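You operate a simulated robot arm through the tools that you are given. There is no shell and no other tool.

Carry out the task below with a simulated robot arm. There is one attempt and no reset: what you move stays moved.

TASK
Open the cistern valve, flush, and put the seat and lid down.

It is judged by the outcome, as a careful person would: the job done as asked, and still so three seconds after it is handed in. It fails if anything else is knocked over, pushed out of place, dropped, spilled or broken. A push-on lid holds only when it is set on centred and level and pressed home; a screw cap is set on level and turned clockwise until tight.

THE ROBOT
A 6-joint arm with a fingered hand, fixed in place. Base frame: the origin is at the foot of the arm, x ahead of it, y to its left, z up. Readings come in m, degrees, newtons and seconds.
It reaches about 1.346 m from its shoulder. Its first joint turns from -149.0 to 149.0 degrees. Payload 3.5 kg.
The tool frame sits at the grasp point between the pads (the TCP): z along the fingers, y along the line on which they close. The tips reach 0.026 m beyond it. Largest opening 0.132 m; the body of the gripper starts 0.073 m behind the TCP. The gripper is a hand of 4 fingers: y runs from the thumb to the fingers, the wrist lies at [0, 0, -0.234] in the tool frame, and closing takes about 1.5 s.
Orientation is that of the tool frame in the base frame, as a unit quaternion [x, y, z, w]. With the fingers straight down and closing along the base's y, the tool's x points along the base's -x, its y along +y and its z along -z.

THE INTERFACE
- The arm moves only by the tool arm_command. Its argument "increments" is a list of rows, each an object (a shift or turn left out is 0, a gripper value left out holds the last) with "translation": the shift along the tool's x, y, z in m, a list of three; "dr": the turn, a rotation vector about the tool's x, y, z in degrees, a list of three. In form: [{"translation": [dx, dy, dz], "dr": [ax, ay, az]}, ...]. A call has 1 to 20 rows; each row is the pose to reach, as a shift and turn from the pose commanded when the call began, along the tool's axes at that moment. "fingers" is the closure, from 0 (fully open) to 1 (shut), set as the call begins (left out, the last holds). Rows are played at 5 a second. More than 0.05 m and 8.6 degrees between two rows, or a gripper value outside its range, and nothing of the call is played. A pose out of reach is approached as far as the arm can. The call stops where the force on the tool passes 70 N (or 10 N more than at its start, if that is more) or the arm is blocked; 0.2 s more then pass. Each finger travels about 0.072 m/s and halts on what it meets, pressing with about 30 N; the grip force reading is that of the motor and also rises with nothing between the fingers. The clock runs only during rows and for 0.2 s after the last one: add rows that repeat a pose to give the fingers time. It gives the time, the measured TCP pose, the force on the tool (base axes), the opening and the grip force at its end, in the units of the frame above (readings bear some noise), with the torque about the TCP (base axes, N m) and any sound that the robot's microphone picked up.
- Cameras (640 x 400 px; columns grow to the right, rows downward): "scene" is fixed at [0.4008, 0.4995, 1.3404]; the picture's right is [0.43, -0.90, 0.00], its down [-0.81, -0.38, -0.44] and it looks along [0.40, 0.19, -0.90] (base axes); focal length 245 px, centre (320, 200). "wrist" rides on the gripper at [0.068, 0.002, -0.097] in the tool frame; the picture's right is [-0.03, 1.00, 0.00], its down [-0.82, -0.02, -0.58] and it looks along [-0.58, -0.01, 0.82] (tool axes); focal length 270 px, centre (320, 200). There is no depth. A picture from a camera that has moved, and an enlarged one, comes with that camera's place and axes in the base frame and with its lens.
- camera(camera): a new picture of that camera. It takes no simulated time.
- lift_body(by): slides the trunk up (or, below 0, down) by that many m; the arm rides with it, the base frame stays. It gives what a move gives, with no picture.
- grasp_type(shape): the hand has 4 fingers and takes this shape, open, in about a second: jaw (thumb against the fingers, like two jaws); tri (thumb and two fingers); tip (a fingertip pinch); poke (one finger out to press); point (the index stretched); flat (the hand flat); cup (the hand cupped); fist (a fist). The gripper value then closes the fingers along that shape, each until it touches; the sizes above hold for jaw. It gives what a move gives, with no picture.
- enlarge(camera, box): a new picture of the part [left, top, right, bottom] of that camera's present view, enlarged. It takes no simulated time.
- job_done(): hands the job in; it is judged then, once.

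Nothing tells you positions but the pictures and the camera data. Unless the task says otherwise, let go and move clear before handing in.

The tools are called after ">>>" as name(argument=value, ...) on one line, values as JSON. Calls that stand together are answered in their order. arm_command: Moves the arm, as the interface text tells. Its arguments: {"type":"object","properties":{"increments":{"type":"array","items":{"type":"object","properties":{"translation":{"type":"array","items":{"type":"number"}},"dr":{"type":"array","items":{"type":"number"}}}}},"fingers":{"type":"number"}},"required":["increments"]} The other tools are called the same way: lift_body (by) slides the trunk up or down; grasp_type (shape) gives the hand a shape; camera (camera) takes a picture; enlarge (camera, box) takes an enlarged picture of a part of a camera's view; job_done () hands the job in.

At the start:

```text
clock: 0.0
tcp_pos: [0.5673, 0.4154, 1.0545]
orientation: [0.001, 1.0, 0.0, 0.001]
contact_force: [0.3, -0.5, 0.4]
wrist_torque: [-0.04, -0.01, 0.01]
opening: 0.1318
grasp_force: 0.0
shape: jaw
trunk travel left (down, up): [-0.953, 0.017]
```

scene: 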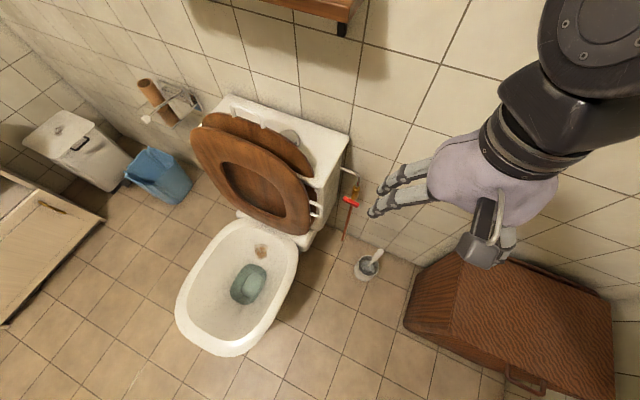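
wrist: 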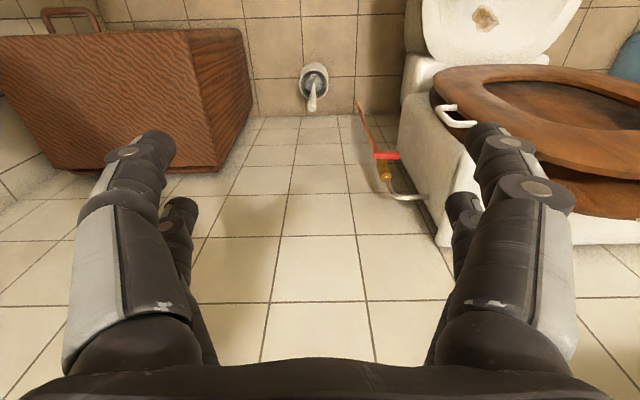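

I see a toilet with its wooden seat and lid raised against the cistern, a red-handled valve on the pipe to the cistern's right, and a round button (probably the flush) on the cistern top. First I'll take closer looks before moving.

>>> enlarge(camera="scene", box=[300, 140, 400, 240])

>>> enlarge(camera="scene", box=[180, 80, 380, 260])

>>> enlarge(camera="wrist", box=[320, 60, 520, 240])

```text
4.00 times, centred on (350, 190) of scene
camera zoom: at [0.4008, 0.4995, 1.3404], right [0.43, -0.9, 0.0], down [-0.81, -0.38, -0.44], along [0.4, 0.19, -0.9], focal length 980 px, centre (200, 240)
```

zoom: 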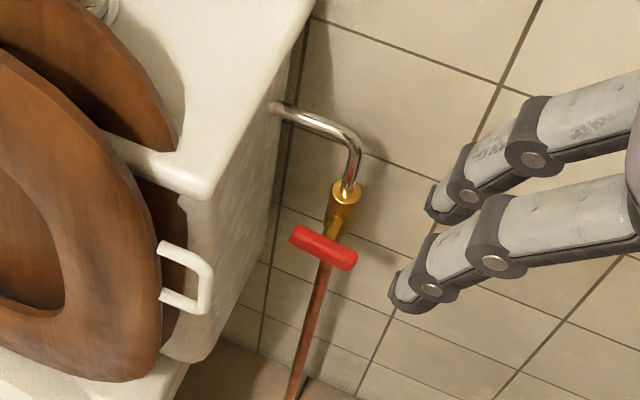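

```text
2.22 times, centred on (280, 170) of scene
camera zoom: at [0.4008, 0.4995, 1.3404], right [0.43, -0.9, 0.0], down [-0.81, -0.38, -0.44], along [0.4, 0.19, -0.9], focal length 544 px, centre (409, 267)
```

zoom: 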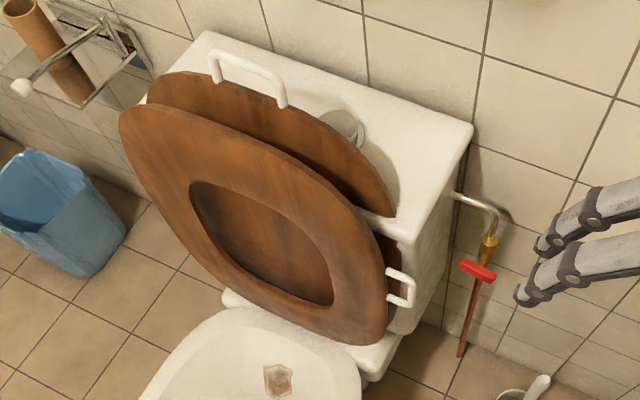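

```text
2.22 times, centred on (420, 150) of wrist
camera zoom: at [0.4978, 0.4162, 1.1511], right [0.03, 1.0, 0.0], down [0.82, -0.02, 0.58], along [0.58, -0.01, -0.82], focal length 601 px, centre (98, 311)
```

zoom: 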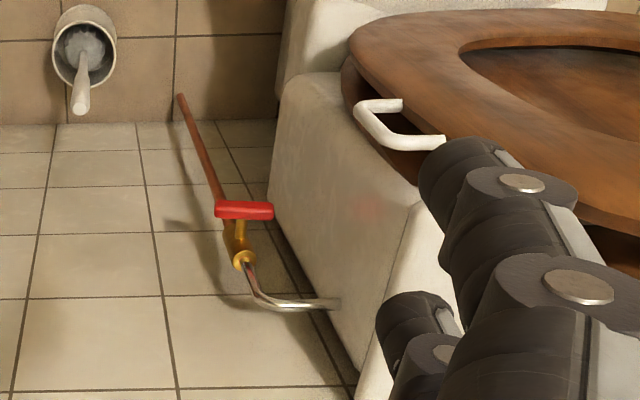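

The back edge of the cistern works out parallel to y, so the wall is square to x and the toilet faces -x. By triangulation the red valve handle is near (0.775, 0.56, 0.587). Next I'll zoom in on the flush button, the handles and the hinges.

>>> enlarge(camera="scene", box=[230, 90, 340, 160])

>>> enlarge(camera="scene", box=[240, 160, 370, 260])

>>> enlarge(camera="wrist", box=[340, 120, 440, 220])

>>> enlarge(camera="wrist", box=[400, 0, 640, 250])

```text
5.71 times, centred on (285, 125) of scene
camera zoom: at [0.4008, 0.4995, 1.3404], right [0.43, -0.9, 0.0], down [-0.81, -0.38, -0.44], along [0.4, 0.19, -0.9], focal length 1399 px, centre (520, 629)
```

zoom: 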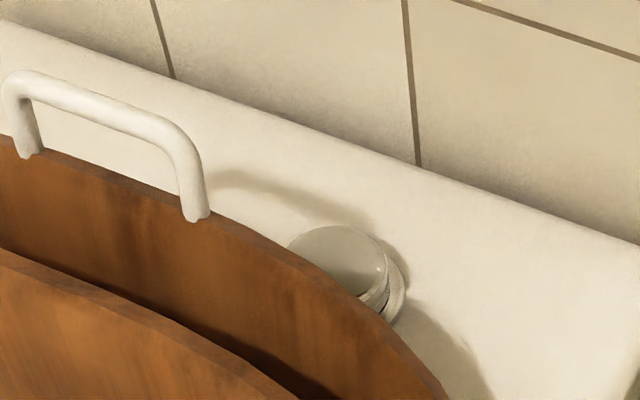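

```text
4.00 times, centred on (305, 210) of scene
camera zoom: at [0.4008, 0.4995, 1.3404], right [0.43, -0.9, 0.0], down [-0.81, -0.38, -0.44], along [0.4, 0.19, -0.9], focal length 980 px, centre (380, 160)
```

zoom: 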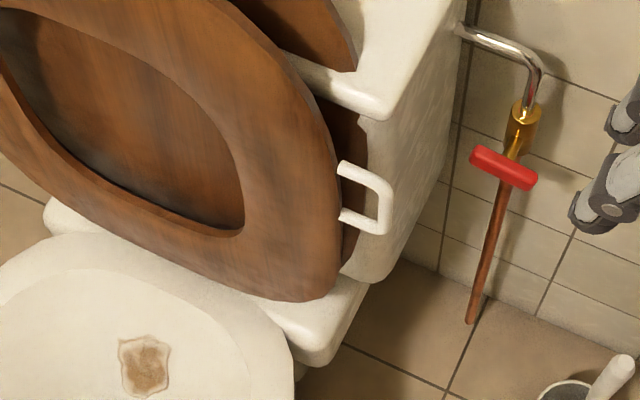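

```text
4.00 times, centred on (390, 170) of wrist
camera zoom: at [0.4978, 0.4162, 1.1511], right [0.03, 1.0, 0.0], down [0.82, -0.02, 0.58], along [0.58, -0.01, -0.82], focal length 1081 px, centre (40, 320)
```

zoom: 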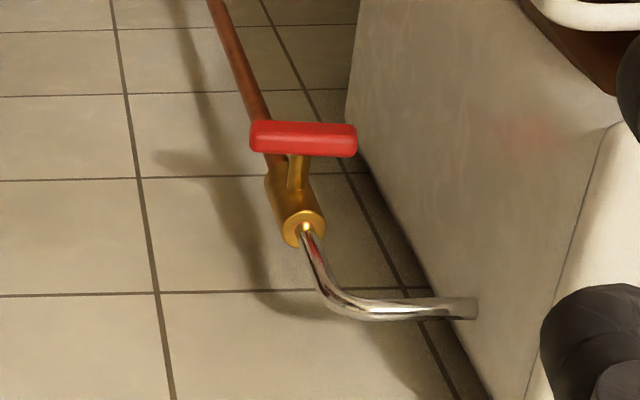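

```text
1.60 times, centred on (520, 125) of wrist
camera zoom: at [0.4978, 0.4162, 1.1511], right [0.03, 1.0, 0.0], down [0.82, -0.02, 0.58], along [0.58, -0.01, -0.82], focal length 432 px, centre (0, 320)
```

zoom: 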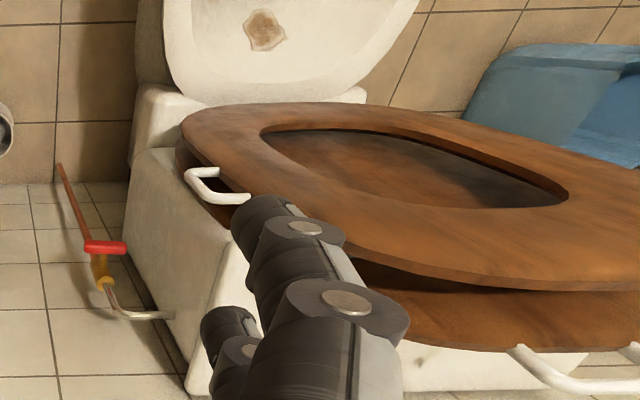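

The valve bar runs along y (across the vertical pipe, so it is closed) at about (0.775, 0.562, 0.587), about 4 cm in front of the pipe. The lid handle is near (0.737, 0.857, 0.912) and the seat handle near (0.64, 0.61, 0.72). I'll first turn the hand to point at the wall (+x) in free air, then look again.

>>> arm_command(increments=[{"dr": [0, -7.5, 0], "translation": [0.01, 0, 0]}, {"dr": [0, -15, 0], "translation": [0.02, 0, 0]}, {"dr": [0, -22.5, 0], "translation": [0.03, 0, 0]}, {"dr": [0, -30, 0], "translation": [0.04, 0, 0]}, {"dr": [0, -37.5, 0], "translation": [0.05, 0, 0]}, {"dr": [0, -45, 0], "translation": [0.05, 0, 0]}, {"dr": [0, -52.5, 0], "translation": [0.05, 0, 0]}, {"dr": [0, -60, 0], "translation": [0.05, 0, 0]}, {"dr": [0, -67.5, 0], "translation": [0.05, 0, 0]}, {"dr": [0, -75, 0], "translation": [0.05, 0, 0]}, {"dr": [0, -82.5, 0], "translation": [0.05, 0, 0]}, {"dr": [0, -90, 0], "translation": [0.05, 0, 0]}, {"dr": [0, -90, 0], "translation": [0.05, 0, 0]}])

```text
clock: 2.8
tcp_pos: [0.5195, 0.4279, 1.2886]
orientation: [0.001, 0.708, 0.0, 0.706]
contact_force: [0.4, -0.3, 0.0]
wrist_torque: [0.01, 0.01, 0.0]
opening: 0.1317
grasp_force: 0.2
shape: jaw
out of reach, approached as far as the arm can: row 2, 3, 4, 5, 6, 7, 8, 9, 10, 11, 12, 13
trunk travel left (down, up): [-0.953, 0.017]
```

The hand now points at the wall, but the arm could not hold the height with that posture (TCP rose to z=1.289), so the trunk must come down. I'll look before lowering.

>>> camera(camera="scene")

>>> camera(camera="wrist")

```text
taken
```

scene: 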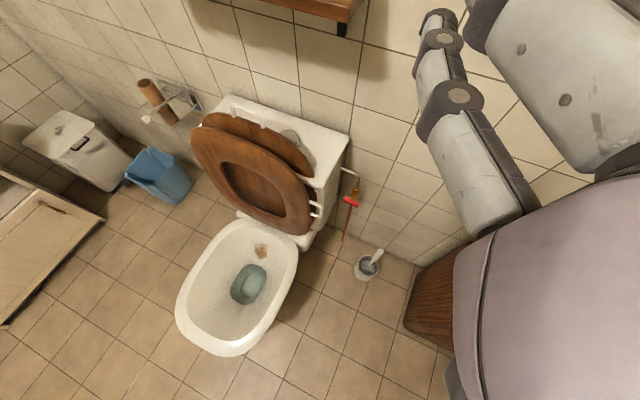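

```text
taken
camera wrist: at [0.4211, 0.4278, 1.2195], right [0.0, 1.0, 0.03], down [-0.58, -0.02, 0.82], along [0.82, -0.01, 0.58], focal length 270 px, centre (320, 200)
```

wrist: 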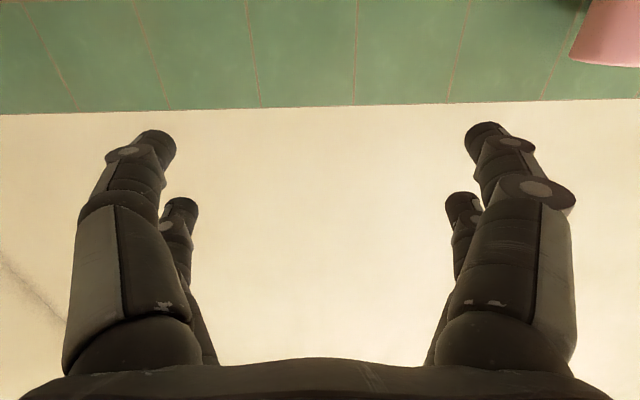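

The hand is in free air right of the toilet with nothing beneath it, so I'll lower the trunk in two steps and check.

>>> lift_body(by=-0.35)

>>> camera(camera="scene")

>>> camera(camera="wrist")

```text
clock: 6.2
tcp_pos: [0.5189, 0.4269, 0.9379]
orientation: [0.0, 0.707, 0.0, 0.707]
contact_force: [0.2, -0.6, -0.2]
wrist_torque: [-0.02, 0.01, 0.03]
opening: 0.1321
grasp_force: 0.0
shape: jaw
trunk travel left (down, up): [-0.603, 0.367]
```

```text
taken
```

scene: 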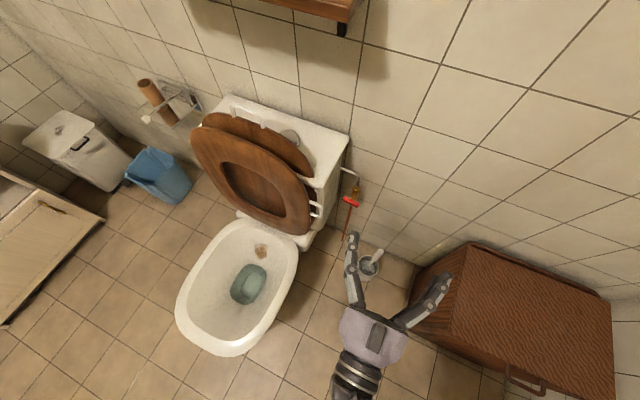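

```text
taken
camera wrist: at [0.4211, 0.4277, 0.8693], right [0.0, 1.0, 0.03], down [-0.58, -0.02, 0.82], along [0.82, -0.01, 0.58], focal length 270 px, centre (320, 200)
```

wrist: 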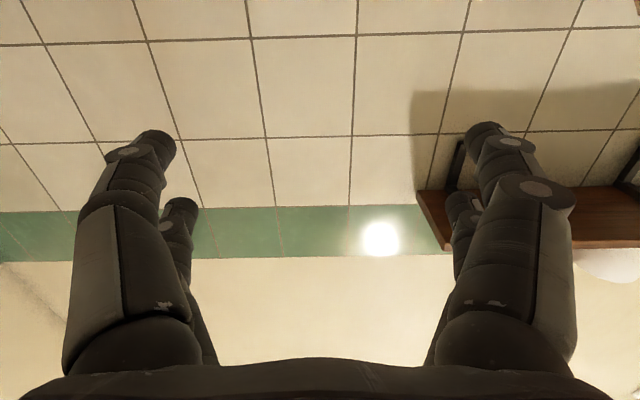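

The arm comes in from the right with clear floor under it, and the shelf is above and to the left of the cistern. Next I'll roll the hand by -90° about its axis so the pads close vertically with the camera on the right side, then lower further.

>>> arm_command(increments=[{"dr": [0, 0, -8]}, {"dr": [0, 0, -16]}, {"dr": [0, 0, -24]}, {"dr": [0, 0, -32]}, {"dr": [0, 0, -40]}, {"dr": [0, 0, -48]}, {"dr": [0, 0, -56]}, {"dr": [0, 0, -64]}, {"dr": [0, 0, -72]}, {"dr": [0, 0, -80]}, {"dr": [0, 0, -88]}, {"dr": [0, 0, -90]}])

>>> lift_body(by=-0.3)

>>> camera(camera="scene")

>>> camera(camera="wrist")

```text
clock: 8.8
tcp_pos: [0.5182, 0.4285, 0.937]
orientation: [0.502, -0.5, 0.5, -0.499]
contact_force: [-0.4, -0.6, -0.2]
wrist_torque: [-0.01, -0.02, 0.01]
opening: 0.1318
grasp_force: 0.0
shape: jaw
trunk travel left (down, up): [-0.603, 0.367]
```

```text
clock: 11.8
tcp_pos: [0.5172, 0.4272, 0.6377]
orientation: [0.501, -0.501, 0.5, -0.499]
contact_force: [-0.1, 0.1, 0.2]
wrist_torque: [0.04, -0.02, -0.01]
opening: 0.132
grasp_force: 0.1
shape: jaw
trunk travel left (down, up): [-0.303, 0.667]
```

```text
taken
```

scene: 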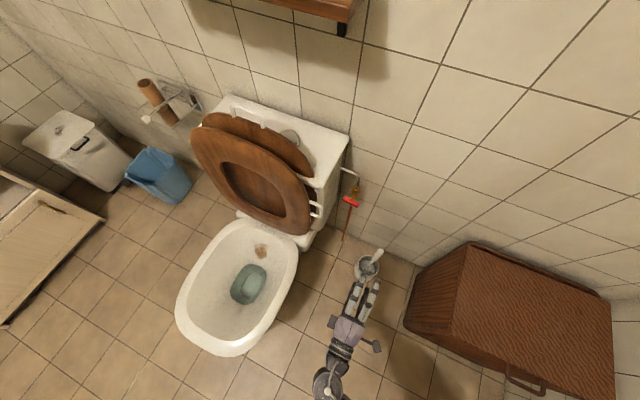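

```text
taken
camera wrist: at [0.4209, 0.3576, 0.6359], right [0.0, 0.03, -1.0], down [-0.58, 0.82, 0.02], along [0.82, 0.58, 0.01], focal length 270 px, centre (320, 200)
```

wrist: 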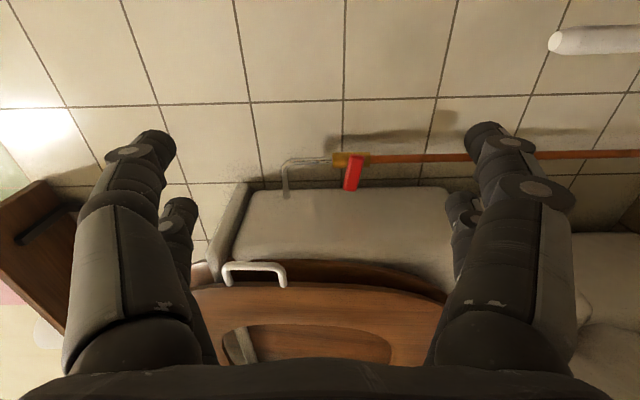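

The camera now looks at the valve from its right side. I'll enlarge on the valve and on the seat/cistern to measure again.

>>> enlarge(camera="wrist", box=[270, 130, 430, 230])

>>> enlarge(camera="wrist", box=[180, 170, 480, 370])

>>> enlarge(camera="scene", box=[300, 220, 420, 400])

```text
4.00 times, centred on (350, 180) of wrist
camera zoom: at [0.4209, 0.3576, 0.6359], right [0.0, 0.03, -1.0], down [-0.58, 0.82, 0.02], along [0.82, 0.58, 0.01], focal length 1081 px, centre (200, 280)
```

zoom: 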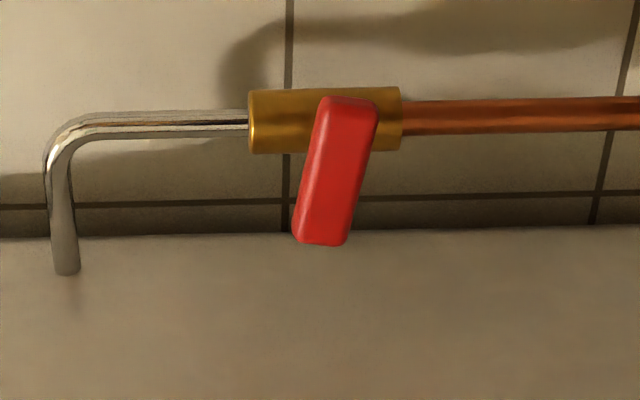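

```text
2.00 times, centred on (330, 270) of wrist
camera zoom: at [0.4209, 0.3576, 0.6359], right [0.0, 0.03, -1.0], down [-0.58, 0.82, 0.02], along [0.82, 0.58, 0.01], focal length 541 px, centre (300, 60)
```

zoom: 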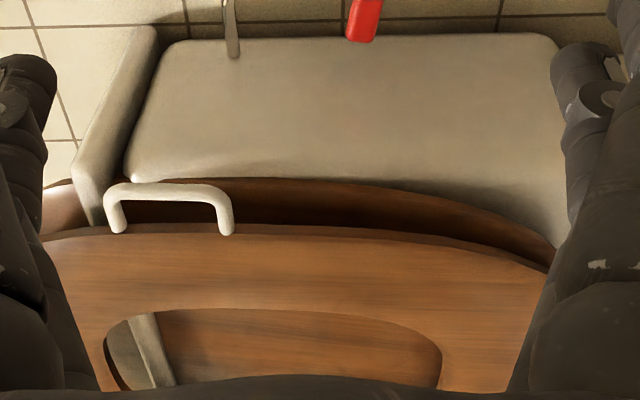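

```text
2.22 times, centred on (360, 310) of scene
camera zoom: at [0.4008, 0.4995, 1.3404], right [0.43, -0.9, 0.0], down [-0.81, -0.38, -0.44], along [0.4, 0.19, -0.9], focal length 544 px, centre (231, -44)
```

zoom: 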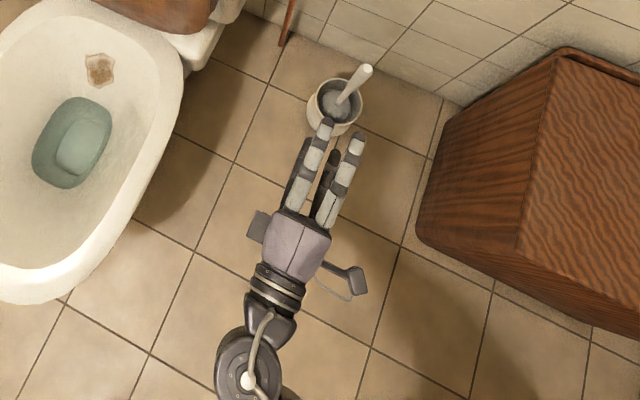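

The bar's centre is confirmed near (0.775, 0.560, 0.588), about 6 cm long along y and tilted about 8° with its toilet-side end higher. The seat handle sits at about x 0.645, y 0.61, z 0.69–0.755, just above and left of my path, so I'll half close the fingers, roll 8° to match the bar, and move to a standoff in front of the valve.

>>> arm_command(increments=[{"translation": [-0.02, 0.01, 0.02], "dr": [0, 0, 2]}, {"translation": [-0.045, 0.02, 0.04], "dr": [0, 0, 4]}, {"translation": [-0.07, 0.03, 0.06], "dr": [0, 0, 6]}, {"translation": [-0.095, 0.04, 0.08], "dr": [0, 0, 8]}, {"translation": [-0.115, 0.05, 0.1], "dr": [0, 0, 8]}, {"translation": [-0.115, 0.05, 0.1], "dr": [0, 0, 8]}], fingers=0.45)

>>> camera(camera="wrist")

>>> camera(camera="scene")

```text
clock: 13.2
tcp_pos: [0.6175, 0.5422, 0.6368]
orientation: [-0.465, 0.536, -0.462, 0.532]
contact_force: [0.7, 0.7, 0.9]
wrist_torque: [0.0, 0.0, 0.02]
opening: 0.0732
grasp_force: 0.1
shape: jaw
out of reach, approached as far as the arm can: row 1, 2, 3, 4, 5, 6
trunk travel left (down, up): [-0.303, 0.667]
```

```text
taken
camera wrist: at [0.5206, 0.473, 0.6261], right [0.0, 0.16, -0.99], down [-0.58, 0.81, 0.14], along [0.82, 0.57, 0.09], focal length 270 px, centre (320, 200)
```

wrist: 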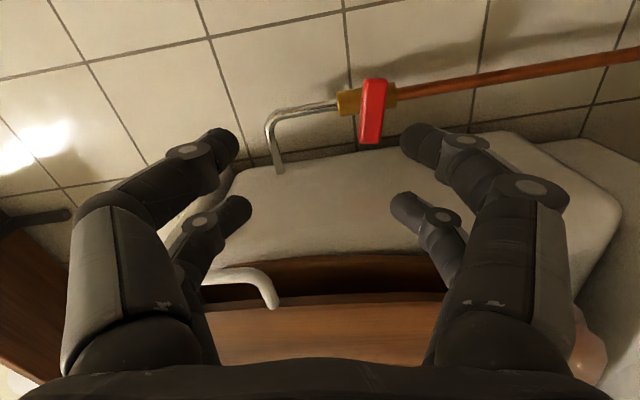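

```text
taken
```

scene: 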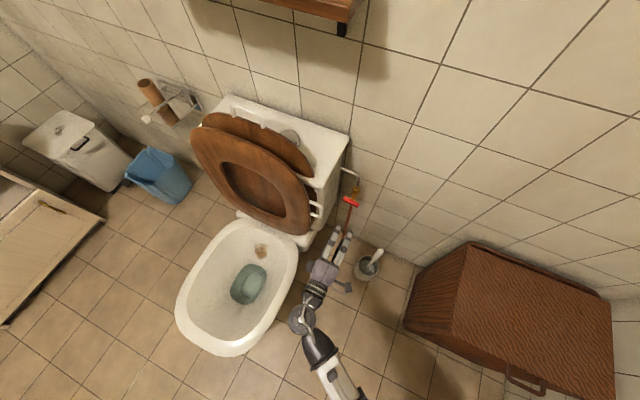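

The arm cannot bring a level hand lower than this relative to the trunk, so I'll lower the trunk by 0.10 m and then correct the height with the arm.

>>> lift_body(by=-0.1)

>>> arm_command(increments=[{"translation": [0, 0, 0]}])

```text
clock: 14.6
tcp_pos: [0.6182, 0.5409, 0.5369]
orientation: [-0.465, 0.535, -0.463, 0.532]
contact_force: [-0.1, -0.5, 0.3]
wrist_torque: [-0.01, 0.01, 0.0]
opening: 0.0735
grasp_force: 0.1
shape: jaw
trunk travel left (down, up): [-0.203, 0.767]
```

```text
clock: 14.9
tcp_pos: [0.6185, 0.5409, 0.5366]
orientation: [-0.465, 0.535, -0.463, 0.532]
contact_force: [1.0, 0.0, 0.2]
wrist_torque: [0.0, 0.02, -0.01]
opening: 0.0733
grasp_force: 0.0
shape: jaw
trunk travel left (down, up): [-0.203, 0.767]
```

Now the arm has headroom: TCP is at (0.6185, 0.541, 0.537). I'll rise to the bar height at (0.69, 0.560, 0.589) and look.

>>> arm_command(increments=[{"translation": [-0.013, -0.025, 0.02]}, {"translation": [-0.026, -0.049, 0.04]}, {"translation": [-0.026, -0.049, 0.072]}, {"translation": [-0.026, -0.049, 0.072]}])

>>> camera(camera="wrist")

>>> enlarge(camera="scene", box=[280, 150, 400, 270])

```text
clock: 15.9
tcp_pos: [0.6915, 0.562, 0.5366]
orientation: [-0.464, 0.535, -0.463, 0.533]
contact_force: [-0.1, 0.1, 0.2]
wrist_torque: [0.03, -0.03, 0.02]
opening: 0.073
grasp_force: 0.1
shape: jaw
out of reach, approached as far as the arm can: row 1, 2, 3, 4
trunk travel left (down, up): [-0.203, 0.767]
```

```text
taken
camera wrist: at [0.5931, 0.4937, 0.5263], right [0.0, 0.16, -0.99], down [-0.58, 0.81, 0.14], along [0.82, 0.57, 0.09], focal length 270 px, centre (320, 200)
```

wrist: 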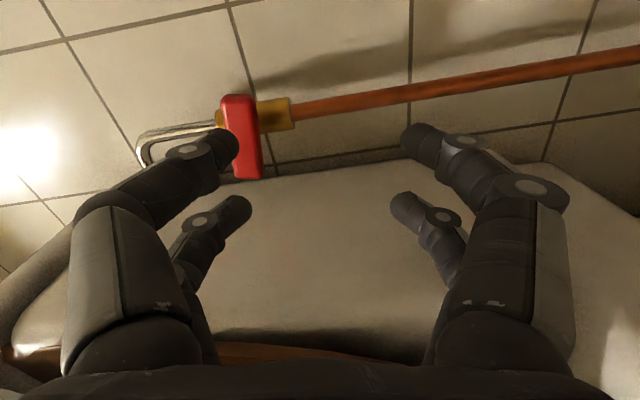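

```text
3.33 times, centred on (340, 210) of scene
camera zoom: at [0.4008, 0.4995, 1.3404], right [0.43, -0.9, 0.0], down [-0.81, -0.38, -0.44], along [0.4, 0.19, -0.9], focal length 816 px, centre (253, 167)
```

zoom: 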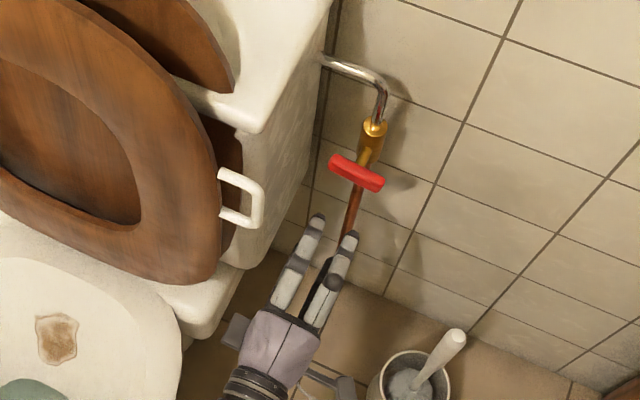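

It turns out the arm's wrist height is set only by the trunk (the arm itself works in a plane), so vertical motion must come from the trunk or from pitching the hand. I'll raise the trunk 0.052 m to bring the pads level with the bar.

>>> lift_body(by=0.052)

>>> camera(camera="wrist")

>>> enlarge(camera="scene", box=[280, 150, 400, 270])

```text
clock: 16.9
tcp_pos: [0.6911, 0.5633, 0.5889]
orientation: [-0.465, 0.535, -0.464, 0.532]
contact_force: [-0.1, 0.4, 0.2]
wrist_torque: [-0.02, 0.0, -0.01]
opening: 0.0732
grasp_force: 0.1
shape: jaw
trunk travel left (down, up): [-0.255, 0.715]
```

```text
taken
camera wrist: at [0.5928, 0.4938, 0.5784], right [0.0, 0.16, -0.99], down [-0.58, 0.81, 0.14], along [0.82, 0.57, 0.09], focal length 270 px, centre (320, 200)
```

wrist: 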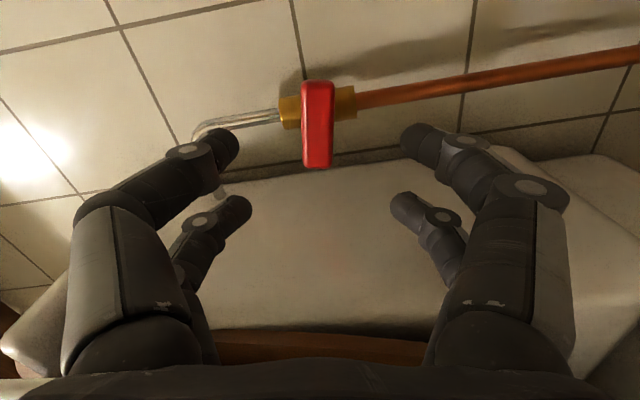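

```text
3.33 times, centred on (340, 210) of scene
camera zoom: at [0.4008, 0.4995, 1.3404], right [0.43, -0.9, 0.0], down [-0.81, -0.38, -0.44], along [0.4, 0.19, -0.9], focal length 816 px, centre (253, 167)
```

zoom: 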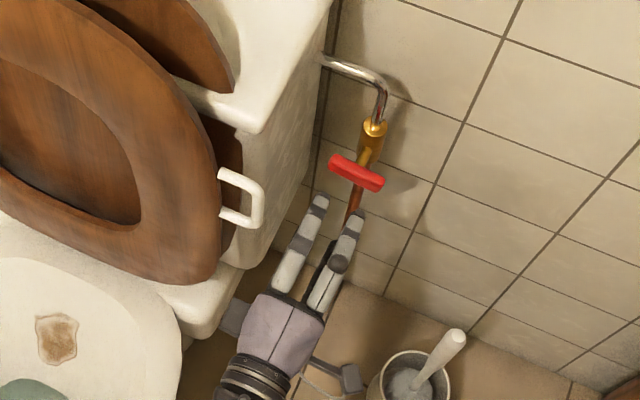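

The bar is centred between the pads and level with them. I'll advance 66 mm along the finger axis so the pads straddle the bar, stopping short of the valve body.

>>> arm_command(increments=[{"translation": [0.001, 0, 0.02]}, {"translation": [0.002, 0, 0.04]}, {"translation": [0.003, 0, 0.055]}, {"translation": [0.003, 0, 0.066]}, {"translation": [0.003, 0, 0.066]}])

>>> camera(camera="wrist")

>>> enlarge(camera="scene", box=[280, 150, 400, 270])

```text
clock: 18.1
tcp_pos: [0.756, 0.5589, 0.589]
orientation: [-0.465, 0.534, -0.463, 0.533]
contact_force: [-0.3, -1.6, -0.2]
wrist_torque: [-0.05, 0.0, -0.02]
opening: 0.0731
grasp_force: 0.1
shape: jaw
trunk travel left (down, up): [-0.255, 0.715]
```

```text
taken
camera wrist: at [0.6578, 0.4911, 0.5783], right [0.0, 0.16, -0.99], down [-0.58, 0.81, 0.14], along [0.82, 0.57, 0.09], focal length 270 px, centre (320, 200)
```

wrist: 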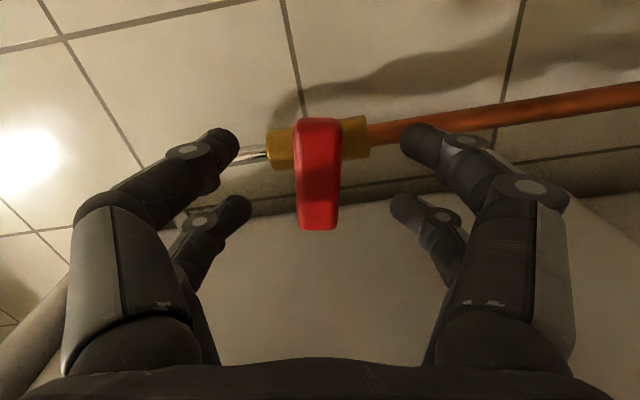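

```text
3.33 times, centred on (340, 210) of scene
camera zoom: at [0.4008, 0.4995, 1.3404], right [0.43, -0.9, 0.0], down [-0.81, -0.38, -0.44], along [0.4, 0.19, -0.9], focal length 816 px, centre (253, 167)
```

zoom: 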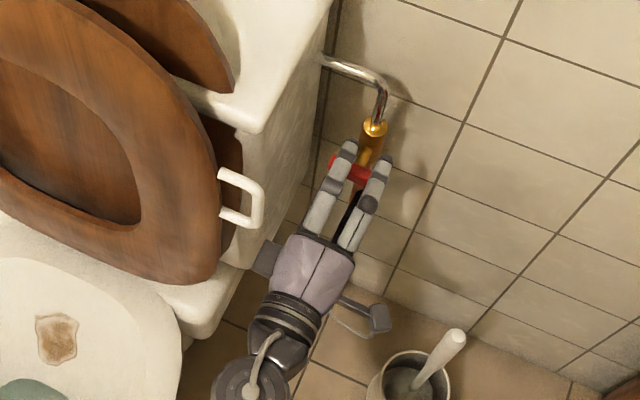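

The bar lies between both finger pairs; I'll go 7 mm deeper and close the fingers on it.

>>> arm_command(increments=[{"translation": [0, 0, 0.007]}, {"translation": [0, 0, 0.007]}])

>>> arm_command(increments=[{"translation": [0, 0, 0]}, {"translation": [0, 0, 0]}, {"translation": [0, 0, 0]}, {"translation": [0, 0, 0]}, {"translation": [0, 0, 0]}, {"translation": [0, 0, 0]}, {"translation": [0, 0, 0]}, {"translation": [0, 0, 0]}], fingers=1.0)

>>> camera(camera="wrist")

>>> enlarge(camera="scene", box=[280, 150, 400, 270])

```text
clock: 18.7
tcp_pos: [0.7627, 0.5589, 0.5892]
orientation: [-0.464, 0.535, -0.463, 0.533]
contact_force: [0.5, -0.2, 0.3]
wrist_torque: [0.0, 0.0, -0.02]
opening: 0.0735
grasp_force: 0.1
shape: jaw
trunk travel left (down, up): [-0.255, 0.715]
```

```text
clock: 20.5
tcp_pos: [0.7646, 0.5599, 0.5882]
orientation: [-0.465, 0.535, -0.462, 0.533]
contact_force: [30.8, 2.1, 4.7]
wrist_torque: [-0.04, -0.01, 0.01]
opening: 0.0154
grasp_force: 30.0
shape: jaw
trunk travel left (down, up): [-0.255, 0.715]
```

```text
taken
camera wrist: at [0.6661, 0.4908, 0.5777], right [0.0, 0.16, -0.99], down [-0.58, 0.81, 0.14], along [0.82, 0.57, 0.09], focal length 270 px, centre (320, 200)
```

wrist: 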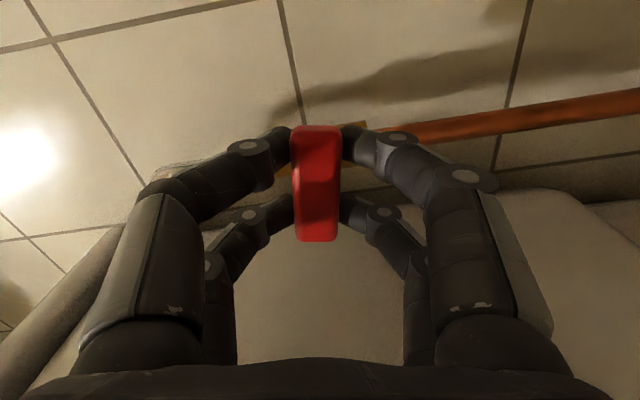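

```text
3.33 times, centred on (340, 210) of scene
camera zoom: at [0.4008, 0.4995, 1.3404], right [0.43, -0.9, 0.0], down [-0.81, -0.38, -0.44], along [0.4, 0.19, -0.9], focal length 816 px, centre (253, 167)
```

zoom: 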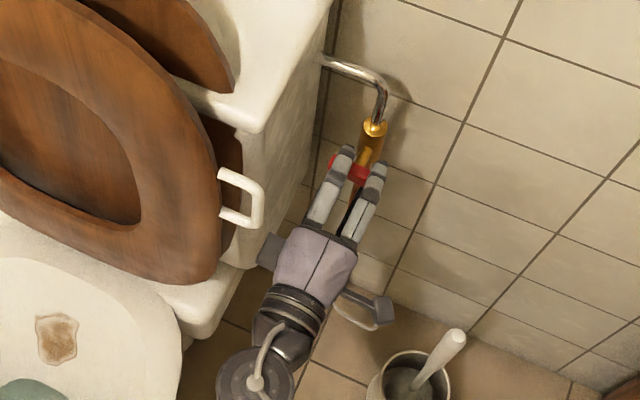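

The bar is gripped (30 N), with the hand being pulled about 2 mm inward; I'll ease forward 3 mm to relieve that, then try a small counter-clockwise turn (as seen from the front).

>>> arm_command(increments=[{"translation": [0, 0, 0.003]}, {"translation": [0, 0, 0.003]}])

>>> arm_command(increments=[{"dr": [0, 0, -4]}, {"dr": [0, 0, -8]}, {"dr": [0, 0, -12]}, {"dr": [0, 0, -12]}])

>>> camera(camera="wrist")

```text
clock: 21.1
tcp_pos: [0.7661, 0.5605, 0.5887]
orientation: [-0.465, 0.536, -0.463, 0.532]
contact_force: [12.6, 0.4, 2.5]
wrist_torque: [-0.03, -0.03, -0.14]
opening: 0.015
grasp_force: 29.8
shape: jaw
trunk travel left (down, up): [-0.255, 0.715]
```

```text
clock: 22.1
tcp_pos: [0.7685, 0.5596, 0.588]
orientation: [0.518, -0.483, 0.517, -0.48]
contact_force: [48.9, 2.2, 12.1]
wrist_torque: [0.24, -0.38, -0.26]
opening: 0.0129
grasp_force: 30.4
shape: jaw
trunk travel left (down, up): [-0.255, 0.715]
```

```text
taken
camera wrist: at [0.6708, 0.4898, 0.5923], right [0.0, -0.05, -1.0], down [-0.58, 0.82, -0.03], along [0.82, 0.58, -0.03], focal length 270 px, centre (320, 200)
```

wrist: 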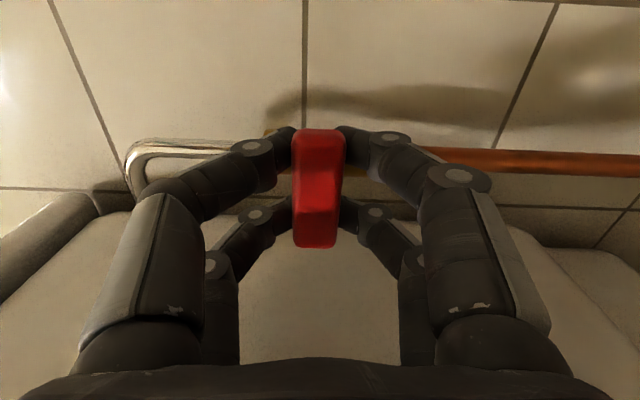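

The bar is starting to follow, but the tips sit on its far side, which is pulling the hand inward (49 N). I'll release, back off 13 mm so the tips meet the bar's middle, and regrip.

>>> arm_command(increments=[{"translation": [0, 0, 0]}, {"translation": [0, 0, 0]}, {"translation": [0, 0, 0]}, {"translation": [0, 0, 0]}], fingers=0.6)

>>> arm_command(increments=[{"translation": [0, 0, -0.006]}, {"translation": [0, 0, -0.013]}, {"translation": [0, 0, -0.013]}])

>>> camera(camera="wrist")

```text
clock: 23.1
tcp_pos: [0.7653, 0.5597, 0.5886]
orientation: [0.518, -0.483, 0.517, -0.481]
contact_force: [0.5, -0.3, -0.5]
wrist_torque: [-0.01, -0.02, 0.0]
opening: 0.0526
grasp_force: 0.1
shape: jaw
trunk travel left (down, up): [-0.255, 0.715]
```

```text
clock: 23.9
tcp_pos: [0.7539, 0.5602, 0.5887]
orientation: [0.518, -0.483, 0.516, -0.482]
contact_force: [-0.1, 0.2, -0.2]
wrist_torque: [0.03, 0.03, -0.01]
opening: 0.0522
grasp_force: 0.0
shape: jaw
trunk travel left (down, up): [-0.255, 0.715]
```

```text
taken
camera wrist: at [0.6554, 0.49, 0.5924], right [0.0, -0.04, -1.0], down [-0.58, 0.82, -0.03], along [0.82, 0.58, -0.03], focal length 270 px, centre (320, 200)
```

wrist: 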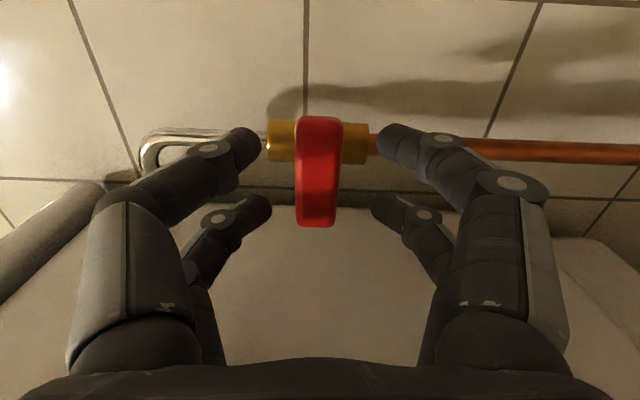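

The bar has turned about 8° counter-clockwise already and is now level, so that direction works. I'll close again with the tips on its middle.

>>> arm_command(increments=[{"translation": [0, 0, 0], "dr": [0, 0, 4]}, {"translation": [0, 0, 0], "dr": [0, 0, 4]}, {"translation": [0, 0, 0], "dr": [0, 0, 4]}, {"translation": [0, 0, 0], "dr": [0, 0, 4]}, {"translation": [0, 0, 0], "dr": [0, 0, 4]}, {"translation": [0, 0, 0], "dr": [0, 0, 4]}], fingers=1.0)

>>> camera(camera="wrist")

```text
clock: 25.3
tcp_pos: [0.7541, 0.5602, 0.5888]
orientation: [-0.501, 0.502, -0.498, 0.499]
contact_force: [7.9, 0.7, 2.4]
wrist_torque: [0.02, -0.08, 0.0]
opening: 0.017
grasp_force: 30.4
shape: jaw
trunk travel left (down, up): [-0.255, 0.715]
```

```text
taken
camera wrist: at [0.6559, 0.4897, 0.5876], right [0.0, 0.03, -1.0], down [-0.58, 0.82, 0.02], along [0.82, 0.58, 0.01], focal length 270 px, centre (320, 200)
```

wrist: 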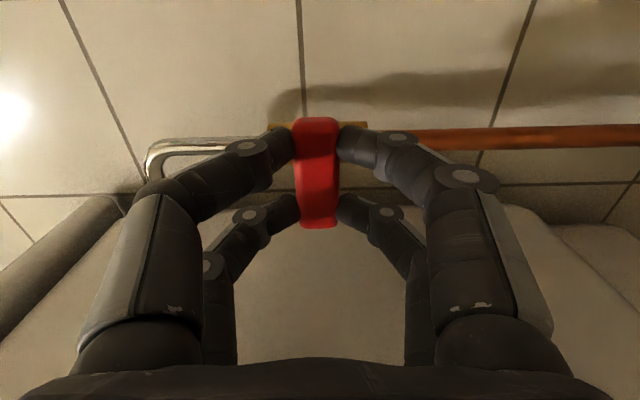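

Good grip with little side load. I'll turn the handle 48° counter-clockwise and check, keeping an eye on clearance to the cistern side.

>>> arm_command(increments=[{"dr": [0, 0, -6]}, {"dr": [0, 0, -12]}, {"dr": [0, 0, -18]}, {"dr": [0, 0, -24]}, {"dr": [0, 0, -30]}, {"dr": [0, 0, -36]}, {"dr": [0, 0, -42]}, {"dr": [0, 0, -48]}, {"dr": [0, 0, -48]}])

>>> camera(camera="wrist")

>>> enlarge(camera="scene", box=[280, 150, 400, 270])

```text
clock: 27.3
tcp_pos: [0.7539, 0.5647, 0.5809]
orientation: [0.666, -0.257, 0.651, -0.259]
contact_force: [-9.9, 30.2, -45.8]
wrist_torque: [3.63, 1.17, 0.24]
opening: 0.0119
grasp_force: 30.2
shape: jaw
trunk travel left (down, up): [-0.255, 0.715]
```

```text
taken
camera wrist: at [0.6576, 0.5144, 0.6327], right [-0.01, -0.72, -0.7], down [-0.59, 0.56, -0.57], along [0.8, 0.41, -0.43], focal length 270 px, centre (320, 200)
```

wrist: 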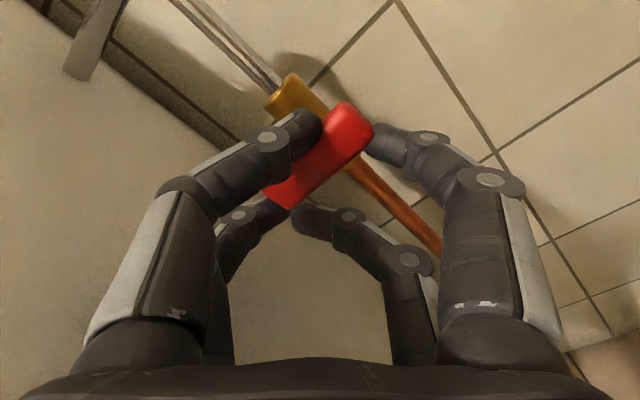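

```text
3.33 times, centred on (340, 210) of scene
camera zoom: at [0.4008, 0.4995, 1.3404], right [0.43, -0.9, 0.0], down [-0.81, -0.38, -0.44], along [0.4, 0.19, -0.9], focal length 816 px, centre (253, 167)
```

zoom: 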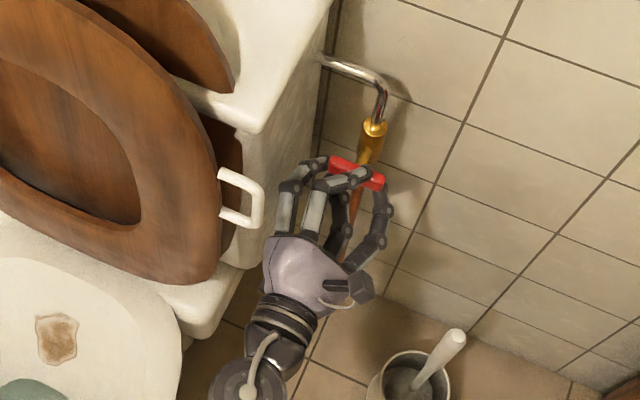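

The handle stopped square to the pipe and the fingers slipped (3.6 N m), so counter-clockwise is the closed stop; it must open clockwise. I'll release, back off, and roll the hand back.

>>> arm_command(increments=[{"dr": [0, 0, 5]}, {"dr": [0, 0, 5]}, {"dr": [0, 0, 5]}, {"dr": [0, 0, 5]}, {"dr": [0, 0, 5]}], fingers=0.4)

>>> arm_command(increments=[{"translation": [0, 0, -0.02]}, {"translation": [0, 0, -0.045]}, {"translation": [0, 0, -0.045], "dr": [0, 0, 7]}, {"translation": [0, 0, -0.045], "dr": [0, 0, 14]}, {"translation": [0, 0, -0.045], "dr": [0, 0, 21]}, {"translation": [0, 0, -0.045], "dr": [0, 0, 28]}, {"translation": [0, 0, -0.045], "dr": [0, 0, 35]}, {"translation": [0, 0, -0.045], "dr": [0, 0, 42]}, {"translation": [0, 0, -0.045], "dr": [0, 0, 43]}, {"translation": [0, 0, -0.045], "dr": [0, 0, 43]}])

>>> camera(camera="wrist")

>>> enlarge(camera="scene", box=[280, 150, 400, 270])

```text
clock: 28.5
tcp_pos: [0.7545, 0.5601, 0.5893]
orientation: [0.649, -0.284, 0.647, -0.281]
contact_force: [-0.5, -3.6, 0.7]
wrist_torque: [0.17, 0.02, 0.11]
opening: 0.0786
grasp_force: 0.0
shape: jaw
trunk travel left (down, up): [-0.255, 0.715]
```

```text
clock: 30.7
tcp_pos: [0.7092, 0.5593, 0.5893]
orientation: [-0.5, 0.502, -0.499, 0.499]
contact_force: [0.0, -0.6, -0.2]
wrist_torque: [0.01, -0.01, -0.01]
opening: 0.0788
grasp_force: 0.0
shape: jaw
trunk travel left (down, up): [-0.255, 0.715]
```

```text
taken
camera wrist: at [0.6108, 0.4898, 0.5877], right [0.0, 0.03, -1.0], down [-0.58, 0.82, 0.02], along [0.82, 0.58, 0.01], focal length 270 px, centre (320, 200)
```

wrist: 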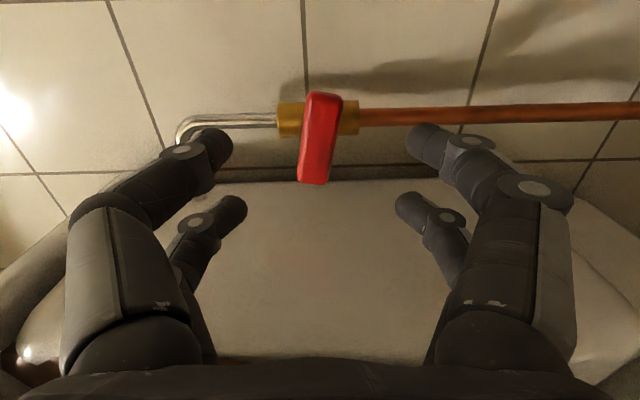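

```text
3.33 times, centred on (340, 210) of scene
camera zoom: at [0.4008, 0.4995, 1.3404], right [0.43, -0.9, 0.0], down [-0.81, -0.38, -0.44], along [0.4, 0.19, -0.9], focal length 816 px, centre (253, 167)
```

zoom: 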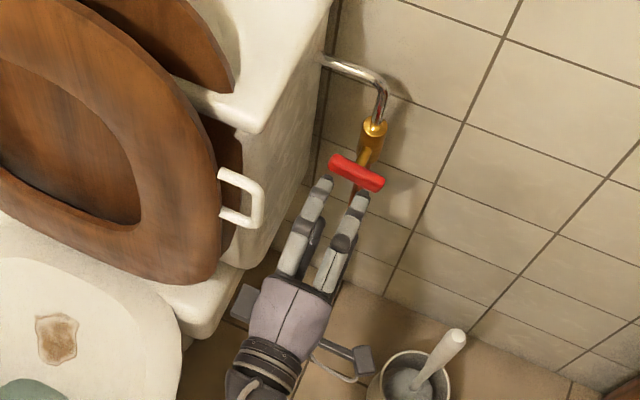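

The handle sprang back to its original tilt, confirming that side is the closed stop. I'll regrip aligned with the bar (roll +8°) and turn it clockwise instead.

>>> arm_command(increments=[{"translation": [0, 0, 0.0], "dr": [0, 0, 8]}, {"translation": [0, 0, 0.015], "dr": [0, 0, 8]}, {"translation": [0, 0, 0.03], "dr": [0, 0, 8]}, {"translation": [0, 0, 0.045], "dr": [0, 0, 8]}, {"translation": [0, 0, 0.045], "dr": [0, 0, 8]}])

>>> arm_command(increments=[{"translation": [0, 0, 0]}, {"translation": [0, 0, 0]}, {"translation": [0, 0, 0]}, {"translation": [0, 0, 0]}, {"translation": [0, 0, 0]}, {"translation": [0, 0, 0]}, {"translation": [0, 0, 0]}], fingers=1.0)

>>> arm_command(increments=[{"dr": [0, 0, 5]}, {"dr": [0, 0, 10]}, {"dr": [0, 0, 15]}, {"dr": [0, 0, 20]}, {"dr": [0, 0, 20]}])

>>> camera(camera="wrist")

>>> enlarge(camera="scene", box=[280, 150, 400, 270])

```text
clock: 31.9
tcp_pos: [0.7542, 0.5594, 0.5882]
orientation: [-0.464, 0.535, -0.464, 0.533]
contact_force: [-0.1, -0.1, 0.3]
wrist_torque: [0.0, 0.01, -0.05]
opening: 0.0789
grasp_force: 0.0
shape: jaw
trunk travel left (down, up): [-0.255, 0.715]
```

```text
clock: 33.5
tcp_pos: [0.7534, 0.5607, 0.5895]
orientation: [-0.463, 0.535, -0.464, 0.532]
contact_force: [8.0, 1.0, 2.7]
wrist_torque: [-0.02, -0.06, -0.01]
opening: 0.016
grasp_force: 30.6
shape: jaw
trunk travel left (down, up): [-0.255, 0.715]
```

```text
clock: 34.7
tcp_pos: [0.7535, 0.5599, 0.5891]
orientation: [-0.364, 0.608, -0.363, 0.605]
contact_force: [6.0, -0.7, 2.3]
wrist_torque: [-0.03, -0.06, -0.02]
opening: 0.0157
grasp_force: 30.9
shape: jaw
trunk travel left (down, up): [-0.255, 0.715]
```

```text
taken
camera wrist: at [0.6551, 0.4987, 0.5558], right [0.0, 0.49, -0.87], down [-0.58, 0.71, 0.4], along [0.82, 0.5, 0.28], focal length 270 px, centre (320, 200)
```

wrist: 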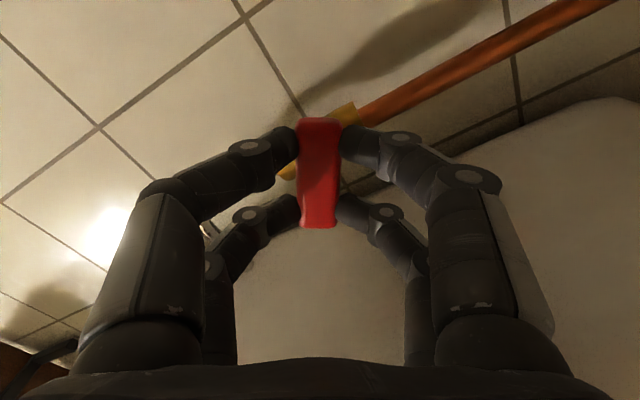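

```text
3.33 times, centred on (340, 210) of scene
camera zoom: at [0.4008, 0.4995, 1.3404], right [0.43, -0.9, 0.0], down [-0.81, -0.38, -0.44], along [0.4, 0.19, -0.9], focal length 816 px, centre (253, 167)
```

zoom: 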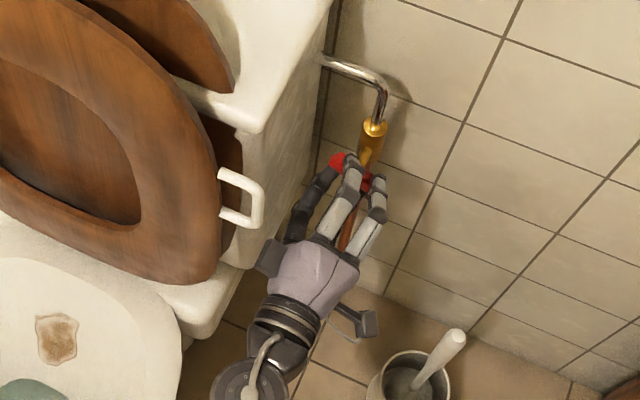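

The handle turns freely clockwise. I'll continue the turn, adding a gradual 16° yaw so the knuckles stay clear of the cistern side.

>>> arm_command(increments=[{"dr": [0, 0, 6]}, {"dr": [-0.56, -0.83, 12.0], "translation": [0.0003, -0.0001, 0]}, {"dr": [-1.81, -2.41, 18.0], "translation": [0.0008, -0.0004, 0]}, {"dr": [-3.23, -3.86, 23.98], "translation": [0.0014, -0.0007, 0]}, {"dr": [-4.82, -5.18, 29.96], "translation": [0.0019, -0.001, 0]}, {"dr": [-6.58, -6.36, 35.9], "translation": [0.0025, -0.0013, 0]}, {"dr": [-8.49, -7.38, 41.9], "translation": [0.003, -0.0016, 0]}, {"dr": [-10.55, -8.24, 47.8], "translation": [0.0036, -0.0019, 0]}, {"dr": [-12.75, -8.93, 53.7], "translation": [0.0041, -0.0022, 0]}, {"dr": [-12.75, -8.93, 53.7], "translation": [0.0041, -0.0022, 0]}])

>>> camera(camera="wrist")

>>> enlarge(camera="scene", box=[280, 150, 400, 270])

```text
clock: 36.9
tcp_pos: [0.7538, 0.5543, 0.5886]
orientation: [-0.139, 0.695, 0.044, 0.704]
contact_force: [6.0, -8.7, 5.2]
wrist_torque: [0.05, 0.02, -0.81]
opening: 0.0163
grasp_force: 30.4
shape: jaw
trunk travel left (down, up): [-0.255, 0.715]
```

```text
taken
camera wrist: at [0.6613, 0.5202, 0.5218], right [-0.26, 0.96, -0.11], down [-0.58, -0.06, 0.81], along [0.77, 0.27, 0.57], focal length 270 px, centre (320, 200)
```

wrist: 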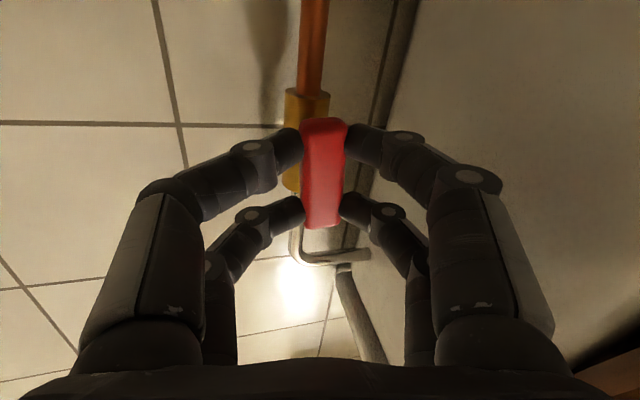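

```text
3.33 times, centred on (340, 210) of scene
camera zoom: at [0.4008, 0.4995, 1.3404], right [0.43, -0.9, 0.0], down [-0.81, -0.38, -0.44], along [0.4, 0.19, -0.9], focal length 816 px, centre (253, 167)
```

zoom: 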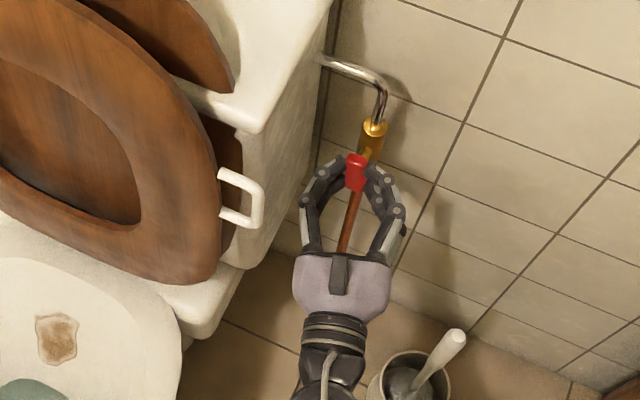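

The handle is nearly in line with the pipe now. I'll continue a little further clockwise to find the open stop, watching torque.

>>> arm_command(increments=[{"dr": [0, 0, 3]}, {"dr": [0, 0, 6]}, {"dr": [0, 0, 8]}, {"dr": [0, 0, 8]}])

>>> arm_command(increments=[{"dr": [0, 0, 3]}, {"dr": [0, 0, 6]}, {"dr": [0, 0, 8]}, {"dr": [0, 0, 8]}])

>>> camera(camera="wrist")

>>> enlarge(camera="scene", box=[280, 150, 400, 270])

```text
clock: 37.9
tcp_pos: [0.7534, 0.5541, 0.5893]
orientation: [-0.091, 0.703, 0.092, 0.7]
contact_force: [7.8, -11.5, 1.1]
wrist_torque: [-0.49, -0.14, -0.8]
opening: 0.0167
grasp_force: 30.1
shape: jaw
trunk travel left (down, up): [-0.255, 0.715]
```

```text
clock: 38.9
tcp_pos: [0.7543, 0.5543, 0.5889]
orientation: [-0.042, 0.707, 0.141, 0.692]
contact_force: [8.5, -9.2, -2.2]
wrist_torque: [-1.45, -0.06, -0.77]
opening: 0.0179
grasp_force: 29.5
shape: jaw
trunk travel left (down, up): [-0.255, 0.715]
```

```text
taken
camera wrist: at [0.6562, 0.539, 0.5218], right [-0.25, 0.95, 0.17], down [-0.52, -0.28, 0.81], along [0.82, 0.12, 0.57], focal length 270 px, centre (320, 200)
```

wrist: 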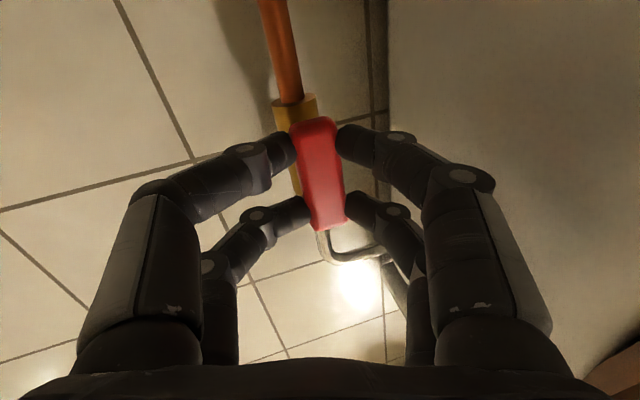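

```text
3.33 times, centred on (340, 210) of scene
camera zoom: at [0.4008, 0.4995, 1.3404], right [0.43, -0.9, 0.0], down [-0.81, -0.38, -0.44], along [0.4, 0.19, -0.9], focal length 816 px, centre (253, 167)
```

zoom: 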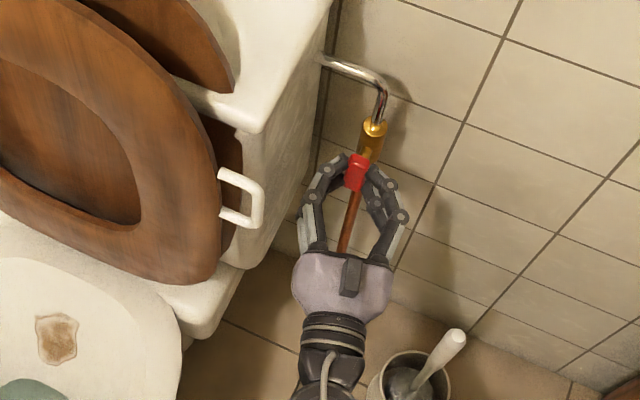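

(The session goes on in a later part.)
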